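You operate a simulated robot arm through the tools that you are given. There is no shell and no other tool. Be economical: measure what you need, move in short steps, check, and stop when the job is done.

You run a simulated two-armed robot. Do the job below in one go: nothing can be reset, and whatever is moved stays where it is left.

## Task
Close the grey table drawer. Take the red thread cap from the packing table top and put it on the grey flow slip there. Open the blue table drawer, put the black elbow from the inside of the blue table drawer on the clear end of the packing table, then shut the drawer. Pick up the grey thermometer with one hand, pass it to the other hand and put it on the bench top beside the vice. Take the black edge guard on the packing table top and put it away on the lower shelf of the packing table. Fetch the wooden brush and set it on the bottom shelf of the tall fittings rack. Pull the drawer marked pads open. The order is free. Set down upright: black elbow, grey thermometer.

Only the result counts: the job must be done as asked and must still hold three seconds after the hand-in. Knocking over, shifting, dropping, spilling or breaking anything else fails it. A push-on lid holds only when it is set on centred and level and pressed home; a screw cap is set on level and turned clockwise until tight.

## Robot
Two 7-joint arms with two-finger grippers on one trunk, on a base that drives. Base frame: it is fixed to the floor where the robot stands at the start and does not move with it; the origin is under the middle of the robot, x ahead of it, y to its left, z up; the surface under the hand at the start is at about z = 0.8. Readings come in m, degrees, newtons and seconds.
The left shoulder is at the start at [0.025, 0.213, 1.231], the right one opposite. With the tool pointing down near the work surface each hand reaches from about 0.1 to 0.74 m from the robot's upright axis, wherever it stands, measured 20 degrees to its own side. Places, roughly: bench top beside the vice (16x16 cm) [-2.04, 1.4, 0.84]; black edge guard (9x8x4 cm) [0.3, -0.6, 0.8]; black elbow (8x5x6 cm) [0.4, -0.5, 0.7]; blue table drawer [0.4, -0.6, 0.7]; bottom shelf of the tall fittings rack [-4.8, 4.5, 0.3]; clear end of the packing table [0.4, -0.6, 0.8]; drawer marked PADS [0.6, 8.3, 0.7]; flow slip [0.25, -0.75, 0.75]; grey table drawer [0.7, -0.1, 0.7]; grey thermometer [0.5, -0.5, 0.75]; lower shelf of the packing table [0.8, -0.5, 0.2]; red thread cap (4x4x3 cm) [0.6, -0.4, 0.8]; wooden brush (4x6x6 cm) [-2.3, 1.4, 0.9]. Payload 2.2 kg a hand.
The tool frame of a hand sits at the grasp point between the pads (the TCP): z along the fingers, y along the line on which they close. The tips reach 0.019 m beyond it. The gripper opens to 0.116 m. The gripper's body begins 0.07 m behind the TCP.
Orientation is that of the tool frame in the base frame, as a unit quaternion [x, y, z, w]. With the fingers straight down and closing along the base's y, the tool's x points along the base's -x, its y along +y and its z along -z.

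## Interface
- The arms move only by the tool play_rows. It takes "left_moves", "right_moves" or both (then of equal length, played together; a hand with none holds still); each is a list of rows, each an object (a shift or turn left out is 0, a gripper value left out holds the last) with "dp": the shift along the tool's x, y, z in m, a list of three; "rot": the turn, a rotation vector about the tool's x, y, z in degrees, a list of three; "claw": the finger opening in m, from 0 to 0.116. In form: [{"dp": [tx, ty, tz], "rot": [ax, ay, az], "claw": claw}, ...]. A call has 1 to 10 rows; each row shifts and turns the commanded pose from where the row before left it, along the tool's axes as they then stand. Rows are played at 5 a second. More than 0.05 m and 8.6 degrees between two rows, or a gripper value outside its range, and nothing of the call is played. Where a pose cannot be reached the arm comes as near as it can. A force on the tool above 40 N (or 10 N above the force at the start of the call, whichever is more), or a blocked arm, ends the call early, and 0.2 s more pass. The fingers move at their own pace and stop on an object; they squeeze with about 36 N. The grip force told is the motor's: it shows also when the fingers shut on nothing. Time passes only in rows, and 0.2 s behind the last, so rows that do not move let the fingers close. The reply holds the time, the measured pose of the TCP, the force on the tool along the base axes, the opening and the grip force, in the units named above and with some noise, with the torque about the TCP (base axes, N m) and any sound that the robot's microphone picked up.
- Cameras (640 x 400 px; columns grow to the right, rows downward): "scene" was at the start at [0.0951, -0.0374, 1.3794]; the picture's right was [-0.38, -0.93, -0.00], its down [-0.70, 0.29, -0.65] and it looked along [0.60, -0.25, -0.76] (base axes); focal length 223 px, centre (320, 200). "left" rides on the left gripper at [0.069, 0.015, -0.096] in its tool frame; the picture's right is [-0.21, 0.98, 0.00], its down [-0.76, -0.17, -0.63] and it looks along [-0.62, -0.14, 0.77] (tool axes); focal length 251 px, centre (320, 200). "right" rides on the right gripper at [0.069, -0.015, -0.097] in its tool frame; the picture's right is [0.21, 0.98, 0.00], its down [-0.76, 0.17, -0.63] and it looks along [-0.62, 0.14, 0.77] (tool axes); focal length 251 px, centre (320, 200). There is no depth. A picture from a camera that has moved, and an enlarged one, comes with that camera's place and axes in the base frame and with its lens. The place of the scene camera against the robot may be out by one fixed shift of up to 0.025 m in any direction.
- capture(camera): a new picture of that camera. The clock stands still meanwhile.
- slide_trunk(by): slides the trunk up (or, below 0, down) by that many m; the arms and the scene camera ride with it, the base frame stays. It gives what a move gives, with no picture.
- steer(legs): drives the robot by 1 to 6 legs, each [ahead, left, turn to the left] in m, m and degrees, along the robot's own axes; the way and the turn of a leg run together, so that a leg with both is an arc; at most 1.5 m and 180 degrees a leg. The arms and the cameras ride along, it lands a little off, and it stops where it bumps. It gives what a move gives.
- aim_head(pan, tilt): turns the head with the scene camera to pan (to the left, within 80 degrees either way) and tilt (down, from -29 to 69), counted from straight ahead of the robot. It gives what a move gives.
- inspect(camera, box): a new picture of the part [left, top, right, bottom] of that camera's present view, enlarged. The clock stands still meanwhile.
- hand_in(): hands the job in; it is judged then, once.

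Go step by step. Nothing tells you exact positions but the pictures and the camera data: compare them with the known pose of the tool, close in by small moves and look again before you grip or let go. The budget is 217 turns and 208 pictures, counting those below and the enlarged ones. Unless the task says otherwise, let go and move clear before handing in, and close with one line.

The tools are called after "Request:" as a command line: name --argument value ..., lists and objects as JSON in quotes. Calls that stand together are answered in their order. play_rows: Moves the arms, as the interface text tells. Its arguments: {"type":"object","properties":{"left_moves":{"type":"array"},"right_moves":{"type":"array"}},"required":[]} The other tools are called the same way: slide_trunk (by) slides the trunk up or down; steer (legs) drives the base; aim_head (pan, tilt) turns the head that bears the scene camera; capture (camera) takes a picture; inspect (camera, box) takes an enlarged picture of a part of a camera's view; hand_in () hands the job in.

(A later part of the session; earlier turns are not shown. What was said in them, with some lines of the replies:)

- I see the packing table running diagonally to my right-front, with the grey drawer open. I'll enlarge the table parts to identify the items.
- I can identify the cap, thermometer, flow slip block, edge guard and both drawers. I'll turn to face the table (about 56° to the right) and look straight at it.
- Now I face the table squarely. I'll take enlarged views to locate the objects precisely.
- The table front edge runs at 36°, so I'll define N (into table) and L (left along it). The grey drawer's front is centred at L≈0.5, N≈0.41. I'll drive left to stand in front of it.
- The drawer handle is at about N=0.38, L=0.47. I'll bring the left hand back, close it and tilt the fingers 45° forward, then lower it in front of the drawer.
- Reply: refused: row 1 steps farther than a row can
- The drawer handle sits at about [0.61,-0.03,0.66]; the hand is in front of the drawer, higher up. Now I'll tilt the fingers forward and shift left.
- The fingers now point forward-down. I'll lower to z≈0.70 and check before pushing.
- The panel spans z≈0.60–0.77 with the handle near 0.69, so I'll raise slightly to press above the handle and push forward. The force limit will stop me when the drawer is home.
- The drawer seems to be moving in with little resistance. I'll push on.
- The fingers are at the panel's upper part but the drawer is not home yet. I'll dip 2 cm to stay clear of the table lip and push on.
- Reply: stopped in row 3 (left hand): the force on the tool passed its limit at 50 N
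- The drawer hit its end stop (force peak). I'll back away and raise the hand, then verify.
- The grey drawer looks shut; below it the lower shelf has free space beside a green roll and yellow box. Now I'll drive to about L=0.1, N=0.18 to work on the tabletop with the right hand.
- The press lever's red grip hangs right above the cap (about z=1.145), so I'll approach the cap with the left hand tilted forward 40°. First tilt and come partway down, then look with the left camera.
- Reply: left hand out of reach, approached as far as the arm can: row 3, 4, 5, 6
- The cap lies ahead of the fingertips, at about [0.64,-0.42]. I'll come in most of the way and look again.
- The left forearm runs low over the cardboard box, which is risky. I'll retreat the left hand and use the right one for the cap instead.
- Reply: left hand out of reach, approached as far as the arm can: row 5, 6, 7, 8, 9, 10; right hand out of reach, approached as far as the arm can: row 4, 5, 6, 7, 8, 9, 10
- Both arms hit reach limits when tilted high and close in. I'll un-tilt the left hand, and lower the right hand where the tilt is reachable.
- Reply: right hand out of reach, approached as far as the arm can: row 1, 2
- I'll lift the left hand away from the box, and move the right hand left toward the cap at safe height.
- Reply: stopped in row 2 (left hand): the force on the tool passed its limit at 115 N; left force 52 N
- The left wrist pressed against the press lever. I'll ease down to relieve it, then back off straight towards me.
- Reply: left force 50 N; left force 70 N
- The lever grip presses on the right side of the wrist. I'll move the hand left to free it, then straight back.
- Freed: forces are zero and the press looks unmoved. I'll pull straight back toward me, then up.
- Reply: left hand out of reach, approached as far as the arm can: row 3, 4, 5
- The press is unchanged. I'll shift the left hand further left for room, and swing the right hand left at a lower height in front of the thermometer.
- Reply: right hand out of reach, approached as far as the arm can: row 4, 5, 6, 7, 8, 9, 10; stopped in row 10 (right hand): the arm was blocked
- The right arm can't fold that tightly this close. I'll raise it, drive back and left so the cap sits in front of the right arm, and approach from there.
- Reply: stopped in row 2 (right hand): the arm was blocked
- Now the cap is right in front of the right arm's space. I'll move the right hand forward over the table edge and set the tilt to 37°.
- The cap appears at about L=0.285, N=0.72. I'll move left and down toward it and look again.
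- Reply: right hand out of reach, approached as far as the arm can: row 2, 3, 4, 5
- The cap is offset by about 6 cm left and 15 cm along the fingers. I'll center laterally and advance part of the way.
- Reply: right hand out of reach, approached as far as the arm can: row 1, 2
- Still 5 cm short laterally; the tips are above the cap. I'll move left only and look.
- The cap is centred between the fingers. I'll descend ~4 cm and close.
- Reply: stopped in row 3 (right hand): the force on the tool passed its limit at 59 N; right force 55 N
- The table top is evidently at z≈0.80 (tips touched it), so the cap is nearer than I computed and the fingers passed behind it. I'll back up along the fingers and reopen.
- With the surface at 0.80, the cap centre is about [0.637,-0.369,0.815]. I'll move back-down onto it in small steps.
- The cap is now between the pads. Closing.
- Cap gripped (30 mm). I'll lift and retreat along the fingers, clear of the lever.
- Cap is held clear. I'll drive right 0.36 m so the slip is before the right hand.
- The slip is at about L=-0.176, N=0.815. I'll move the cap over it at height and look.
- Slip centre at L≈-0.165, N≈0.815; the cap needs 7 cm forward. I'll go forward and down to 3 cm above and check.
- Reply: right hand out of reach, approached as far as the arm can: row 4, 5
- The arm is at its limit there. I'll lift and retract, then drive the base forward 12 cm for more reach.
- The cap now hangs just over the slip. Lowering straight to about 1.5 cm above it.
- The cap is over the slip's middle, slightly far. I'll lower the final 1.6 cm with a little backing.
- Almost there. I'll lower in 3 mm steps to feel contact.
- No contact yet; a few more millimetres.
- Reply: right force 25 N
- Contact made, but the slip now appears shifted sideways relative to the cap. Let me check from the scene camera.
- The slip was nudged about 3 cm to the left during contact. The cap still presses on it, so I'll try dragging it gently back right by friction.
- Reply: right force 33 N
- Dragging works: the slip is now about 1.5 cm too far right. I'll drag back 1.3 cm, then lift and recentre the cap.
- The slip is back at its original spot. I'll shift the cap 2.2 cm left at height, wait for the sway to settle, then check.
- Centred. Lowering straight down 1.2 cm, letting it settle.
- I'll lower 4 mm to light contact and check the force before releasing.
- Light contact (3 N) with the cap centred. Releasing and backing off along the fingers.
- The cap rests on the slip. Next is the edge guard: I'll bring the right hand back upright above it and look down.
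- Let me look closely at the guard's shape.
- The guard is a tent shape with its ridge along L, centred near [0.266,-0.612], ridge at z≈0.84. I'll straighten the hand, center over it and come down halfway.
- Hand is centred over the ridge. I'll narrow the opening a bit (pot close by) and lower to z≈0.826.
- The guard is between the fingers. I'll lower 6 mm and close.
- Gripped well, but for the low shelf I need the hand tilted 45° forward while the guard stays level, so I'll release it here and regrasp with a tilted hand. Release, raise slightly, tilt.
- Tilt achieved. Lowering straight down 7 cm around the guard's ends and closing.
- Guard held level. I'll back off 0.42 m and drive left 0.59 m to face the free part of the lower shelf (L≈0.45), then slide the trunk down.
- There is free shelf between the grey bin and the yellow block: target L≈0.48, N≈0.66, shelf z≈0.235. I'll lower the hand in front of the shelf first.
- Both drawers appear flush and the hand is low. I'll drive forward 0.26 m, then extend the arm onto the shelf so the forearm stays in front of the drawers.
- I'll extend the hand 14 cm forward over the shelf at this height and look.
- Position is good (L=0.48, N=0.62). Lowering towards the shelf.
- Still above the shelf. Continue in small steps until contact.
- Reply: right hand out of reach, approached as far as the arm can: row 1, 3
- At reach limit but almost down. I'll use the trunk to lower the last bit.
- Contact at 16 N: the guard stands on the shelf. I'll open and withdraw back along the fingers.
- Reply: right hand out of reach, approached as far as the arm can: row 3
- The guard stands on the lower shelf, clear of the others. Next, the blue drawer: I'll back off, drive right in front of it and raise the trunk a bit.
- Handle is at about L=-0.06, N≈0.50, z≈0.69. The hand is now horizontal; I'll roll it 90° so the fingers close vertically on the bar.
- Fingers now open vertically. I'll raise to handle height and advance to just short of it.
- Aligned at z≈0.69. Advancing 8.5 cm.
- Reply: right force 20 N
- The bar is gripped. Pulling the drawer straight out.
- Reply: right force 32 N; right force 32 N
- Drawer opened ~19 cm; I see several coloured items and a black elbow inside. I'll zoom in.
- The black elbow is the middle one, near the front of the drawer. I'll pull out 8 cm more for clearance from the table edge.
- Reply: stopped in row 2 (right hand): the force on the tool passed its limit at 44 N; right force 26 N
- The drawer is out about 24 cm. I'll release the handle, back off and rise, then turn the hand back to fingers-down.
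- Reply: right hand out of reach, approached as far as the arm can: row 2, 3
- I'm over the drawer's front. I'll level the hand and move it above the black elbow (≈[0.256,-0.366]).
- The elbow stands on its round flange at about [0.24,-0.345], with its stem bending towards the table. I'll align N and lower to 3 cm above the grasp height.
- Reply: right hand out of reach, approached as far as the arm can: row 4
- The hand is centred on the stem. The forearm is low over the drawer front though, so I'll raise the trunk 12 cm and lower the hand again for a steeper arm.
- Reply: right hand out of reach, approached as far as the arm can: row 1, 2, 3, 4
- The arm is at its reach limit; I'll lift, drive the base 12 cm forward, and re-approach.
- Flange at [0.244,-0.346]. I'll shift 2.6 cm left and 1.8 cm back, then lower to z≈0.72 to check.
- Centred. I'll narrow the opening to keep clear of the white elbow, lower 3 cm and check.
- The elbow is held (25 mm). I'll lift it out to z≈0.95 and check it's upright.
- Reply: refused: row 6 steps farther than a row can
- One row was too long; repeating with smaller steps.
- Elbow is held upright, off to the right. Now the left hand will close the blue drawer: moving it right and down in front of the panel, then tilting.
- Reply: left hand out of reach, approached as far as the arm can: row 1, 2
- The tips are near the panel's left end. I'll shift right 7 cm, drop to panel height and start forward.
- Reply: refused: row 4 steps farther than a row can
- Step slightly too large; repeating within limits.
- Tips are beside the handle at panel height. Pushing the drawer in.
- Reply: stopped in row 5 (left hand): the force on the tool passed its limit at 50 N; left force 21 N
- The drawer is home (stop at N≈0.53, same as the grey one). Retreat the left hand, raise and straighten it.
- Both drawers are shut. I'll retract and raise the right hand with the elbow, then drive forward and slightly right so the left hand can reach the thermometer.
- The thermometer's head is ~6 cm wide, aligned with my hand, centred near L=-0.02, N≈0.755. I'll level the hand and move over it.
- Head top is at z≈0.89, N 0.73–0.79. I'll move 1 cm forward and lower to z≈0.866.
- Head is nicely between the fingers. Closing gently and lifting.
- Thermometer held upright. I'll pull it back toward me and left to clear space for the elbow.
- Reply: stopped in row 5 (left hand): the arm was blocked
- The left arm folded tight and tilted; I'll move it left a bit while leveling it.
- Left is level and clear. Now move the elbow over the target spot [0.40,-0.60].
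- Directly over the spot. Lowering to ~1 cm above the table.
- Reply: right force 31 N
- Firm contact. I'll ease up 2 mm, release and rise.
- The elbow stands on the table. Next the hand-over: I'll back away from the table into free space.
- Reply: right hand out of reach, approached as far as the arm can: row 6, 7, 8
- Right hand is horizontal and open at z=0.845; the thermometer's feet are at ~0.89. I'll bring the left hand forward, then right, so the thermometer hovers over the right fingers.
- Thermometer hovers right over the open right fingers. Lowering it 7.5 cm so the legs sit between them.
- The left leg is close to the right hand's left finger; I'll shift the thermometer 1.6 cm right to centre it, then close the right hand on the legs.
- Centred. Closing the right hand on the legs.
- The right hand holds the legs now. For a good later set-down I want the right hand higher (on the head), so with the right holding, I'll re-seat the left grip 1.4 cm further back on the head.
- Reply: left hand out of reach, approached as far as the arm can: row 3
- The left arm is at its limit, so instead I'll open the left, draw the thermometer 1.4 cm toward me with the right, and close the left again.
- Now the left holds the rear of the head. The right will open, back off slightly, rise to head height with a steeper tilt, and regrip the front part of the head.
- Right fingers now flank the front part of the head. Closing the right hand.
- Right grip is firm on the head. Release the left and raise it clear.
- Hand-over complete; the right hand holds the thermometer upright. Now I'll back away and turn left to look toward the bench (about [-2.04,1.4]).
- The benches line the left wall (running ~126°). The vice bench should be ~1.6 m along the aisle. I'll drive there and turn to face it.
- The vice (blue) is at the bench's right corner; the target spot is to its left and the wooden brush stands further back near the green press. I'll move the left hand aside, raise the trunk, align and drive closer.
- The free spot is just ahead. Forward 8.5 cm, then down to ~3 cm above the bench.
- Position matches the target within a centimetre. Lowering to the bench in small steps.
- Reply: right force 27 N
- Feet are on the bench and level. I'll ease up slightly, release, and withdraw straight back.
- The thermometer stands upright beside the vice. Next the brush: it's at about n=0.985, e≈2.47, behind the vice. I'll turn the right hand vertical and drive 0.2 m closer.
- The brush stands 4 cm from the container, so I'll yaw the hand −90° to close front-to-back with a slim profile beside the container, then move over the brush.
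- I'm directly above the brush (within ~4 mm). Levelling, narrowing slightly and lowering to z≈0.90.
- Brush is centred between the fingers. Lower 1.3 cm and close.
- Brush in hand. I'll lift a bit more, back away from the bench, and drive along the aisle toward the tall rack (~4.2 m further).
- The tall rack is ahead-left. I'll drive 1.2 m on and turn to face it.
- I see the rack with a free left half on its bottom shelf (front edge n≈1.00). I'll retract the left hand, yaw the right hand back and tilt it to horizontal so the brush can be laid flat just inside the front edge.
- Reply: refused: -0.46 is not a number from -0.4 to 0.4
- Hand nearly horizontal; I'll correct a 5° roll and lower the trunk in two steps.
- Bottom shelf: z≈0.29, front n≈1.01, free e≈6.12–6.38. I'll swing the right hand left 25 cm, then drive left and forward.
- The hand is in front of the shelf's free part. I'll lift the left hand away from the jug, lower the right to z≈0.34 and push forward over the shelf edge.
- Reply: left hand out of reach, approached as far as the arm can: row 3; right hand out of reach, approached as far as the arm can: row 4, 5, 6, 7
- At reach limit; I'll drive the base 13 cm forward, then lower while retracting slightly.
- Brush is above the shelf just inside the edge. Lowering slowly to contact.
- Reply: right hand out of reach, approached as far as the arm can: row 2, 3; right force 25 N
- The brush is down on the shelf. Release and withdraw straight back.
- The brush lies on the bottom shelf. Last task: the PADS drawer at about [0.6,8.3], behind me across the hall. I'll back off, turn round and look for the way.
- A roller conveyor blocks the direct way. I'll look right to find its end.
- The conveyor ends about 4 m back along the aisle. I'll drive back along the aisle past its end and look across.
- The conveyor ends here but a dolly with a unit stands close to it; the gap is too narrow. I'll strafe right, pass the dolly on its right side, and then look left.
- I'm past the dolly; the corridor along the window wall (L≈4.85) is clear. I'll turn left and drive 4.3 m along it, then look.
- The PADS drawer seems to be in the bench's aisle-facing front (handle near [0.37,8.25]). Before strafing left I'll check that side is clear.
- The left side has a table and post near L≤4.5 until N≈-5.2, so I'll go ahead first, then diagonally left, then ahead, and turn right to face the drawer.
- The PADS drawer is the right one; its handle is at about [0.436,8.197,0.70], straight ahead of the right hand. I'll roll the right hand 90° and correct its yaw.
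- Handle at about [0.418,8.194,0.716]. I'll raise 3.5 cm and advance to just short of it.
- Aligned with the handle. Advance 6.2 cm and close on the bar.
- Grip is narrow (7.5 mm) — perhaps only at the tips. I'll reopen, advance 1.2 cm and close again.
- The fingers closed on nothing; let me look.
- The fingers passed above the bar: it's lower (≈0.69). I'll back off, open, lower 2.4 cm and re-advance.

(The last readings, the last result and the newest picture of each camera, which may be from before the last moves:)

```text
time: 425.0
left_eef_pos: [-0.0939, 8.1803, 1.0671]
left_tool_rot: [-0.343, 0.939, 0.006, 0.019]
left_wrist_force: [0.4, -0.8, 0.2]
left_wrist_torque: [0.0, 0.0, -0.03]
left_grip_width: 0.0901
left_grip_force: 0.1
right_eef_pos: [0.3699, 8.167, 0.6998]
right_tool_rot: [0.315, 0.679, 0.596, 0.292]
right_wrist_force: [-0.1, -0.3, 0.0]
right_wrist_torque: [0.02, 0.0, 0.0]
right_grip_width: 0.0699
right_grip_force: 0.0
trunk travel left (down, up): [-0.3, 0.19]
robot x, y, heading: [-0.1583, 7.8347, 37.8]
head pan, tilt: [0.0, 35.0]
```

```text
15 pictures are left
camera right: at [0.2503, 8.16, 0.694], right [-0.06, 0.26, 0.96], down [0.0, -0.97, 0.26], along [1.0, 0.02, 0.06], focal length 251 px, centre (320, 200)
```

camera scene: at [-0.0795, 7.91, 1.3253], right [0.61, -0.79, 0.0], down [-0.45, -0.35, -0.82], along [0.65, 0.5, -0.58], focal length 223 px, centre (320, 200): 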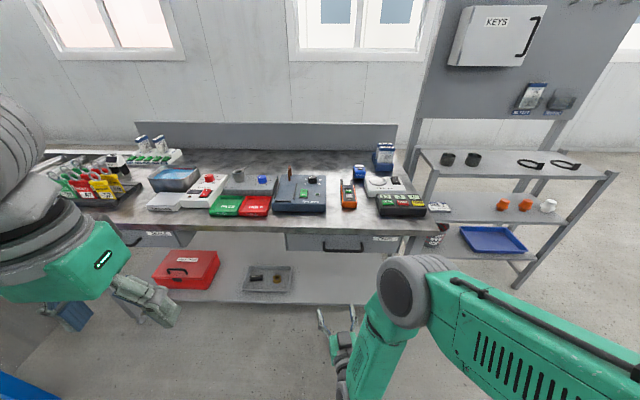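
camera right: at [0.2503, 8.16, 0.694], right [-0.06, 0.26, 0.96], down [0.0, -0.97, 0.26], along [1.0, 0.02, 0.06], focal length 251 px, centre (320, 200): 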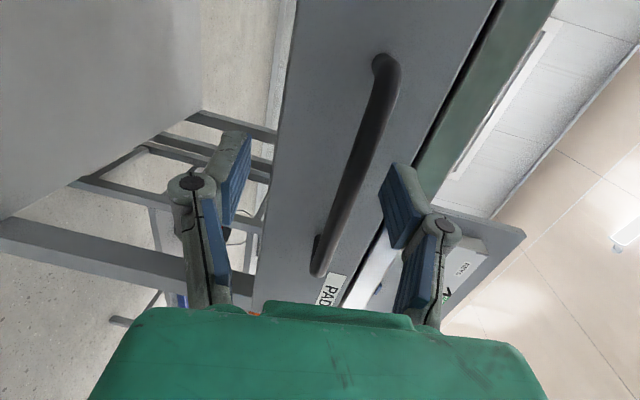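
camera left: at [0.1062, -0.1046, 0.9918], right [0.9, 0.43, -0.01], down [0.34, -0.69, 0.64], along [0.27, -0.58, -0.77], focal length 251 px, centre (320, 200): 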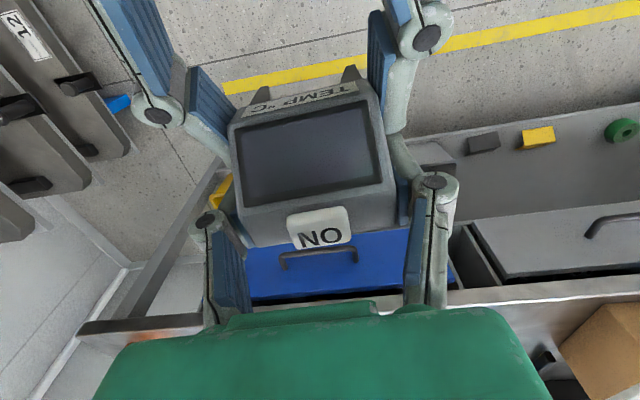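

From geometry, the fingers had actually gone past the bar (it sat in the hollow behind the pads) and my back-off has pulled the drawer slightly. The bar is at z≈0.72, so I'll raise 2.2 cm here and close on it.

Request:
play_rows --right_moves '[{"dp": [0, 0.022, 0]}, {}, {"claw": 0.0}, {}, {}]'

Request:
capture --camera "right"

```text
time: 426.2
left_eef_pos: [-0.0929, 8.1798, 1.0672]
left_tool_rot: [-0.343, 0.939, 0.006, 0.018]
left_wrist_force: [-0.6, -0.1, -0.3]
left_wrist_torque: [-0.02, 0.01, -0.01]
left_grip_width: 0.0899
left_grip_force: 0.0
right_eef_pos: [0.3717, 8.1686, 0.7183]
right_tool_rot: [0.315, 0.68, 0.595, 0.29]
right_wrist_force: [-0.9, -0.2, -21.8]
right_wrist_torque: [0.61, 0.86, 0.05]
right_grip_width: 0.0125
right_grip_force: 39.0
trunk travel left (down, up): [-0.3, 0.19]
robot x, y, heading: [-0.1578, 7.8344, 38.0]
head pan, tilt: [0.0, 35.0]
```

```text
14 pictures are left
camera right: at [0.2519, 8.1611, 0.7138], right [-0.05, 0.26, 0.96], down [0.01, -0.97, 0.26], along [1.0, 0.02, 0.05], focal length 251 px, centre (320, 200)
```

right: 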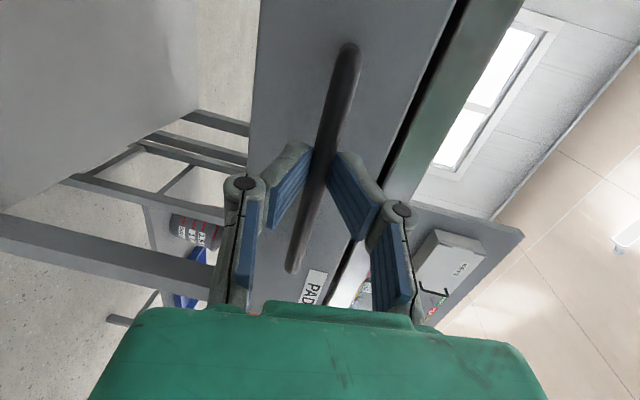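

The bar is firmly gripped (12.5 mm). Pulling the PADS drawer straight out.

Request:
play_rows --right_moves '[{"dp": [0.001, -0.006, -0.02]}, {"dp": [0.0022, -0.0048, -0.0395]}, {"dp": [0.0022, -0.0048, -0.0395]}, {"dp": [0.0022, -0.0048, -0.0395]}, {"dp": [0.0022, -0.0048, -0.0395]}, {}]'

Request:
capture --camera "scene"

```text
time: 427.6
left_eef_pos: [-0.0928, 8.1787, 1.069]
left_tool_rot: [-0.343, 0.939, 0.007, 0.018]
left_wrist_force: [0.6, 0.1, -0.3]
left_wrist_torque: [0.0, 0.02, -0.02]
left_grip_width: 0.09
left_grip_force: 0.0
right_eef_pos: [0.2274, 8.0623, 0.7186]
right_tool_rot: [0.314, 0.677, 0.597, 0.293]
right_wrist_force: [-1.2, 0.7, 3.4]
right_wrist_torque: [0.73, 0.54, -0.16]
right_grip_width: 0.0123
right_grip_force: 39.3
trunk travel left (down, up): [-0.3, 0.19]
robot x, y, heading: [-0.163, 7.8328, 38.2]
head pan, tilt: [0.0, 35.0]
```

```text
13 pictures are left
camera scene: at [-0.0796, 7.9094, 1.3255], right [0.61, -0.79, 0.0], down [-0.45, -0.35, -0.82], along [0.65, 0.5, -0.58], focal length 223 px, centre (320, 200)
```

scene: 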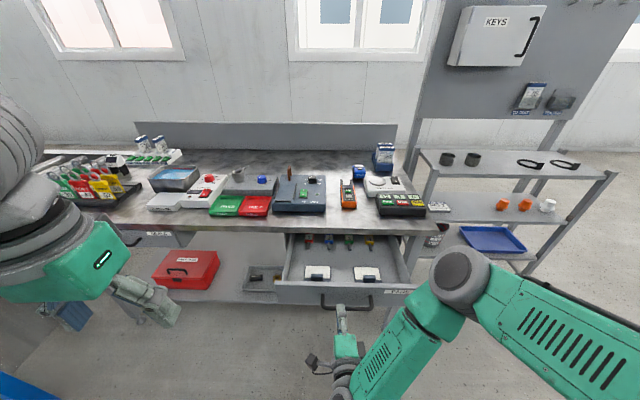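

The drawer is well open. I'll pull slightly further toward its stop, then release and back away.

Request:
play_rows --right_moves '[{"dp": [0.0011, -0.0024, -0.02]}, {"dp": [0.0011, -0.0024, -0.02]}, {"dp": [0.0005, -0.0012, -0.01]}]'

Request:
play_rows --right_moves '[{"claw": 0.07}, {}, {}, {"dp": [0, 0, -0.03]}, {"dp": [0, 0, -0.03]}, {"dp": [0, 0, -0.03]}, {}]'

Request:
capture --camera "scene"

```text
time: 428.4
left_eef_pos: [-0.0937, 8.1796, 1.0666]
left_tool_rot: [-0.343, 0.939, 0.007, 0.019]
left_wrist_force: [0.1, -0.1, -0.4]
left_wrist_torque: [-0.01, 0.0, 0.01]
left_grip_width: 0.0901
left_grip_force: 0.0
right_eef_pos: [0.1875, 8.0332, 0.7183]
right_tool_rot: [0.314, 0.678, 0.597, 0.291]
right_wrist_force: [-5.0, 7.8, 5.3]
right_wrist_torque: [0.81, 0.52, 0.06]
right_grip_width: 0.0122
right_grip_force: 39.1
trunk travel left (down, up): [-0.3, 0.19]
robot x, y, heading: [-0.1648, 7.8291, 37.6]
head pan, tilt: [0.0, 35.0]
```

```text
time: 430.0
left_eef_pos: [-0.0948, 8.1799, 1.0686]
left_tool_rot: [-0.342, 0.939, 0.006, 0.018]
left_wrist_force: [0.6, 1.2, 0.5]
left_wrist_torque: [0.01, -0.02, -0.01]
left_grip_width: 0.0901
left_grip_force: 0.1
right_eef_pos: [0.1154, 7.9769, 0.7291]
right_tool_rot: [0.314, 0.679, 0.596, 0.292]
right_wrist_force: [0.6, 0.6, 0.4]
right_wrist_torque: [-0.02, 0.0, -0.03]
right_grip_width: 0.07
right_grip_force: 0.0
trunk travel left (down, up): [-0.3, 0.19]
robot x, y, heading: [-0.1614, 7.831, 37.8]
head pan, tilt: [0.0, 35.0]
```

```text
12 pictures are left
camera scene: at [-0.08, 7.9099, 1.3254], right [0.61, -0.79, 0.0], down [-0.45, -0.35, -0.82], along [0.65, 0.5, -0.58], focal length 223 px, centre (320, 200)
```

scene: 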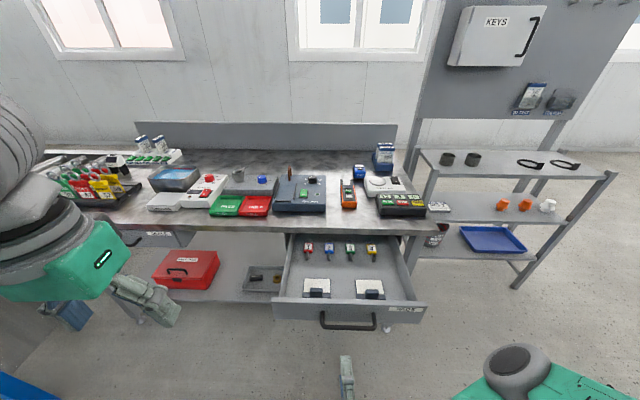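

The PADS drawer stands open and both hands are clear. All the tasks are done, so I'm handing in.

Request:
hand_in

```text
The job is handed in.
```

I've handed the job in with every task done: both packing-table drawers are shut, the cap, elbow, thermometer, edge guard and brush are in their places, and the PADS drawer is open. Things that could count against it: the flow slip slid about 3 cm while I set the cap on it, and I dragged it back. My left wrist also pressed the lid press lever hard for a moment; the press looked unmoved. The brush lies on its side. "Clear end" wasn't marked, so I stood the elbow where the thermometer had been.
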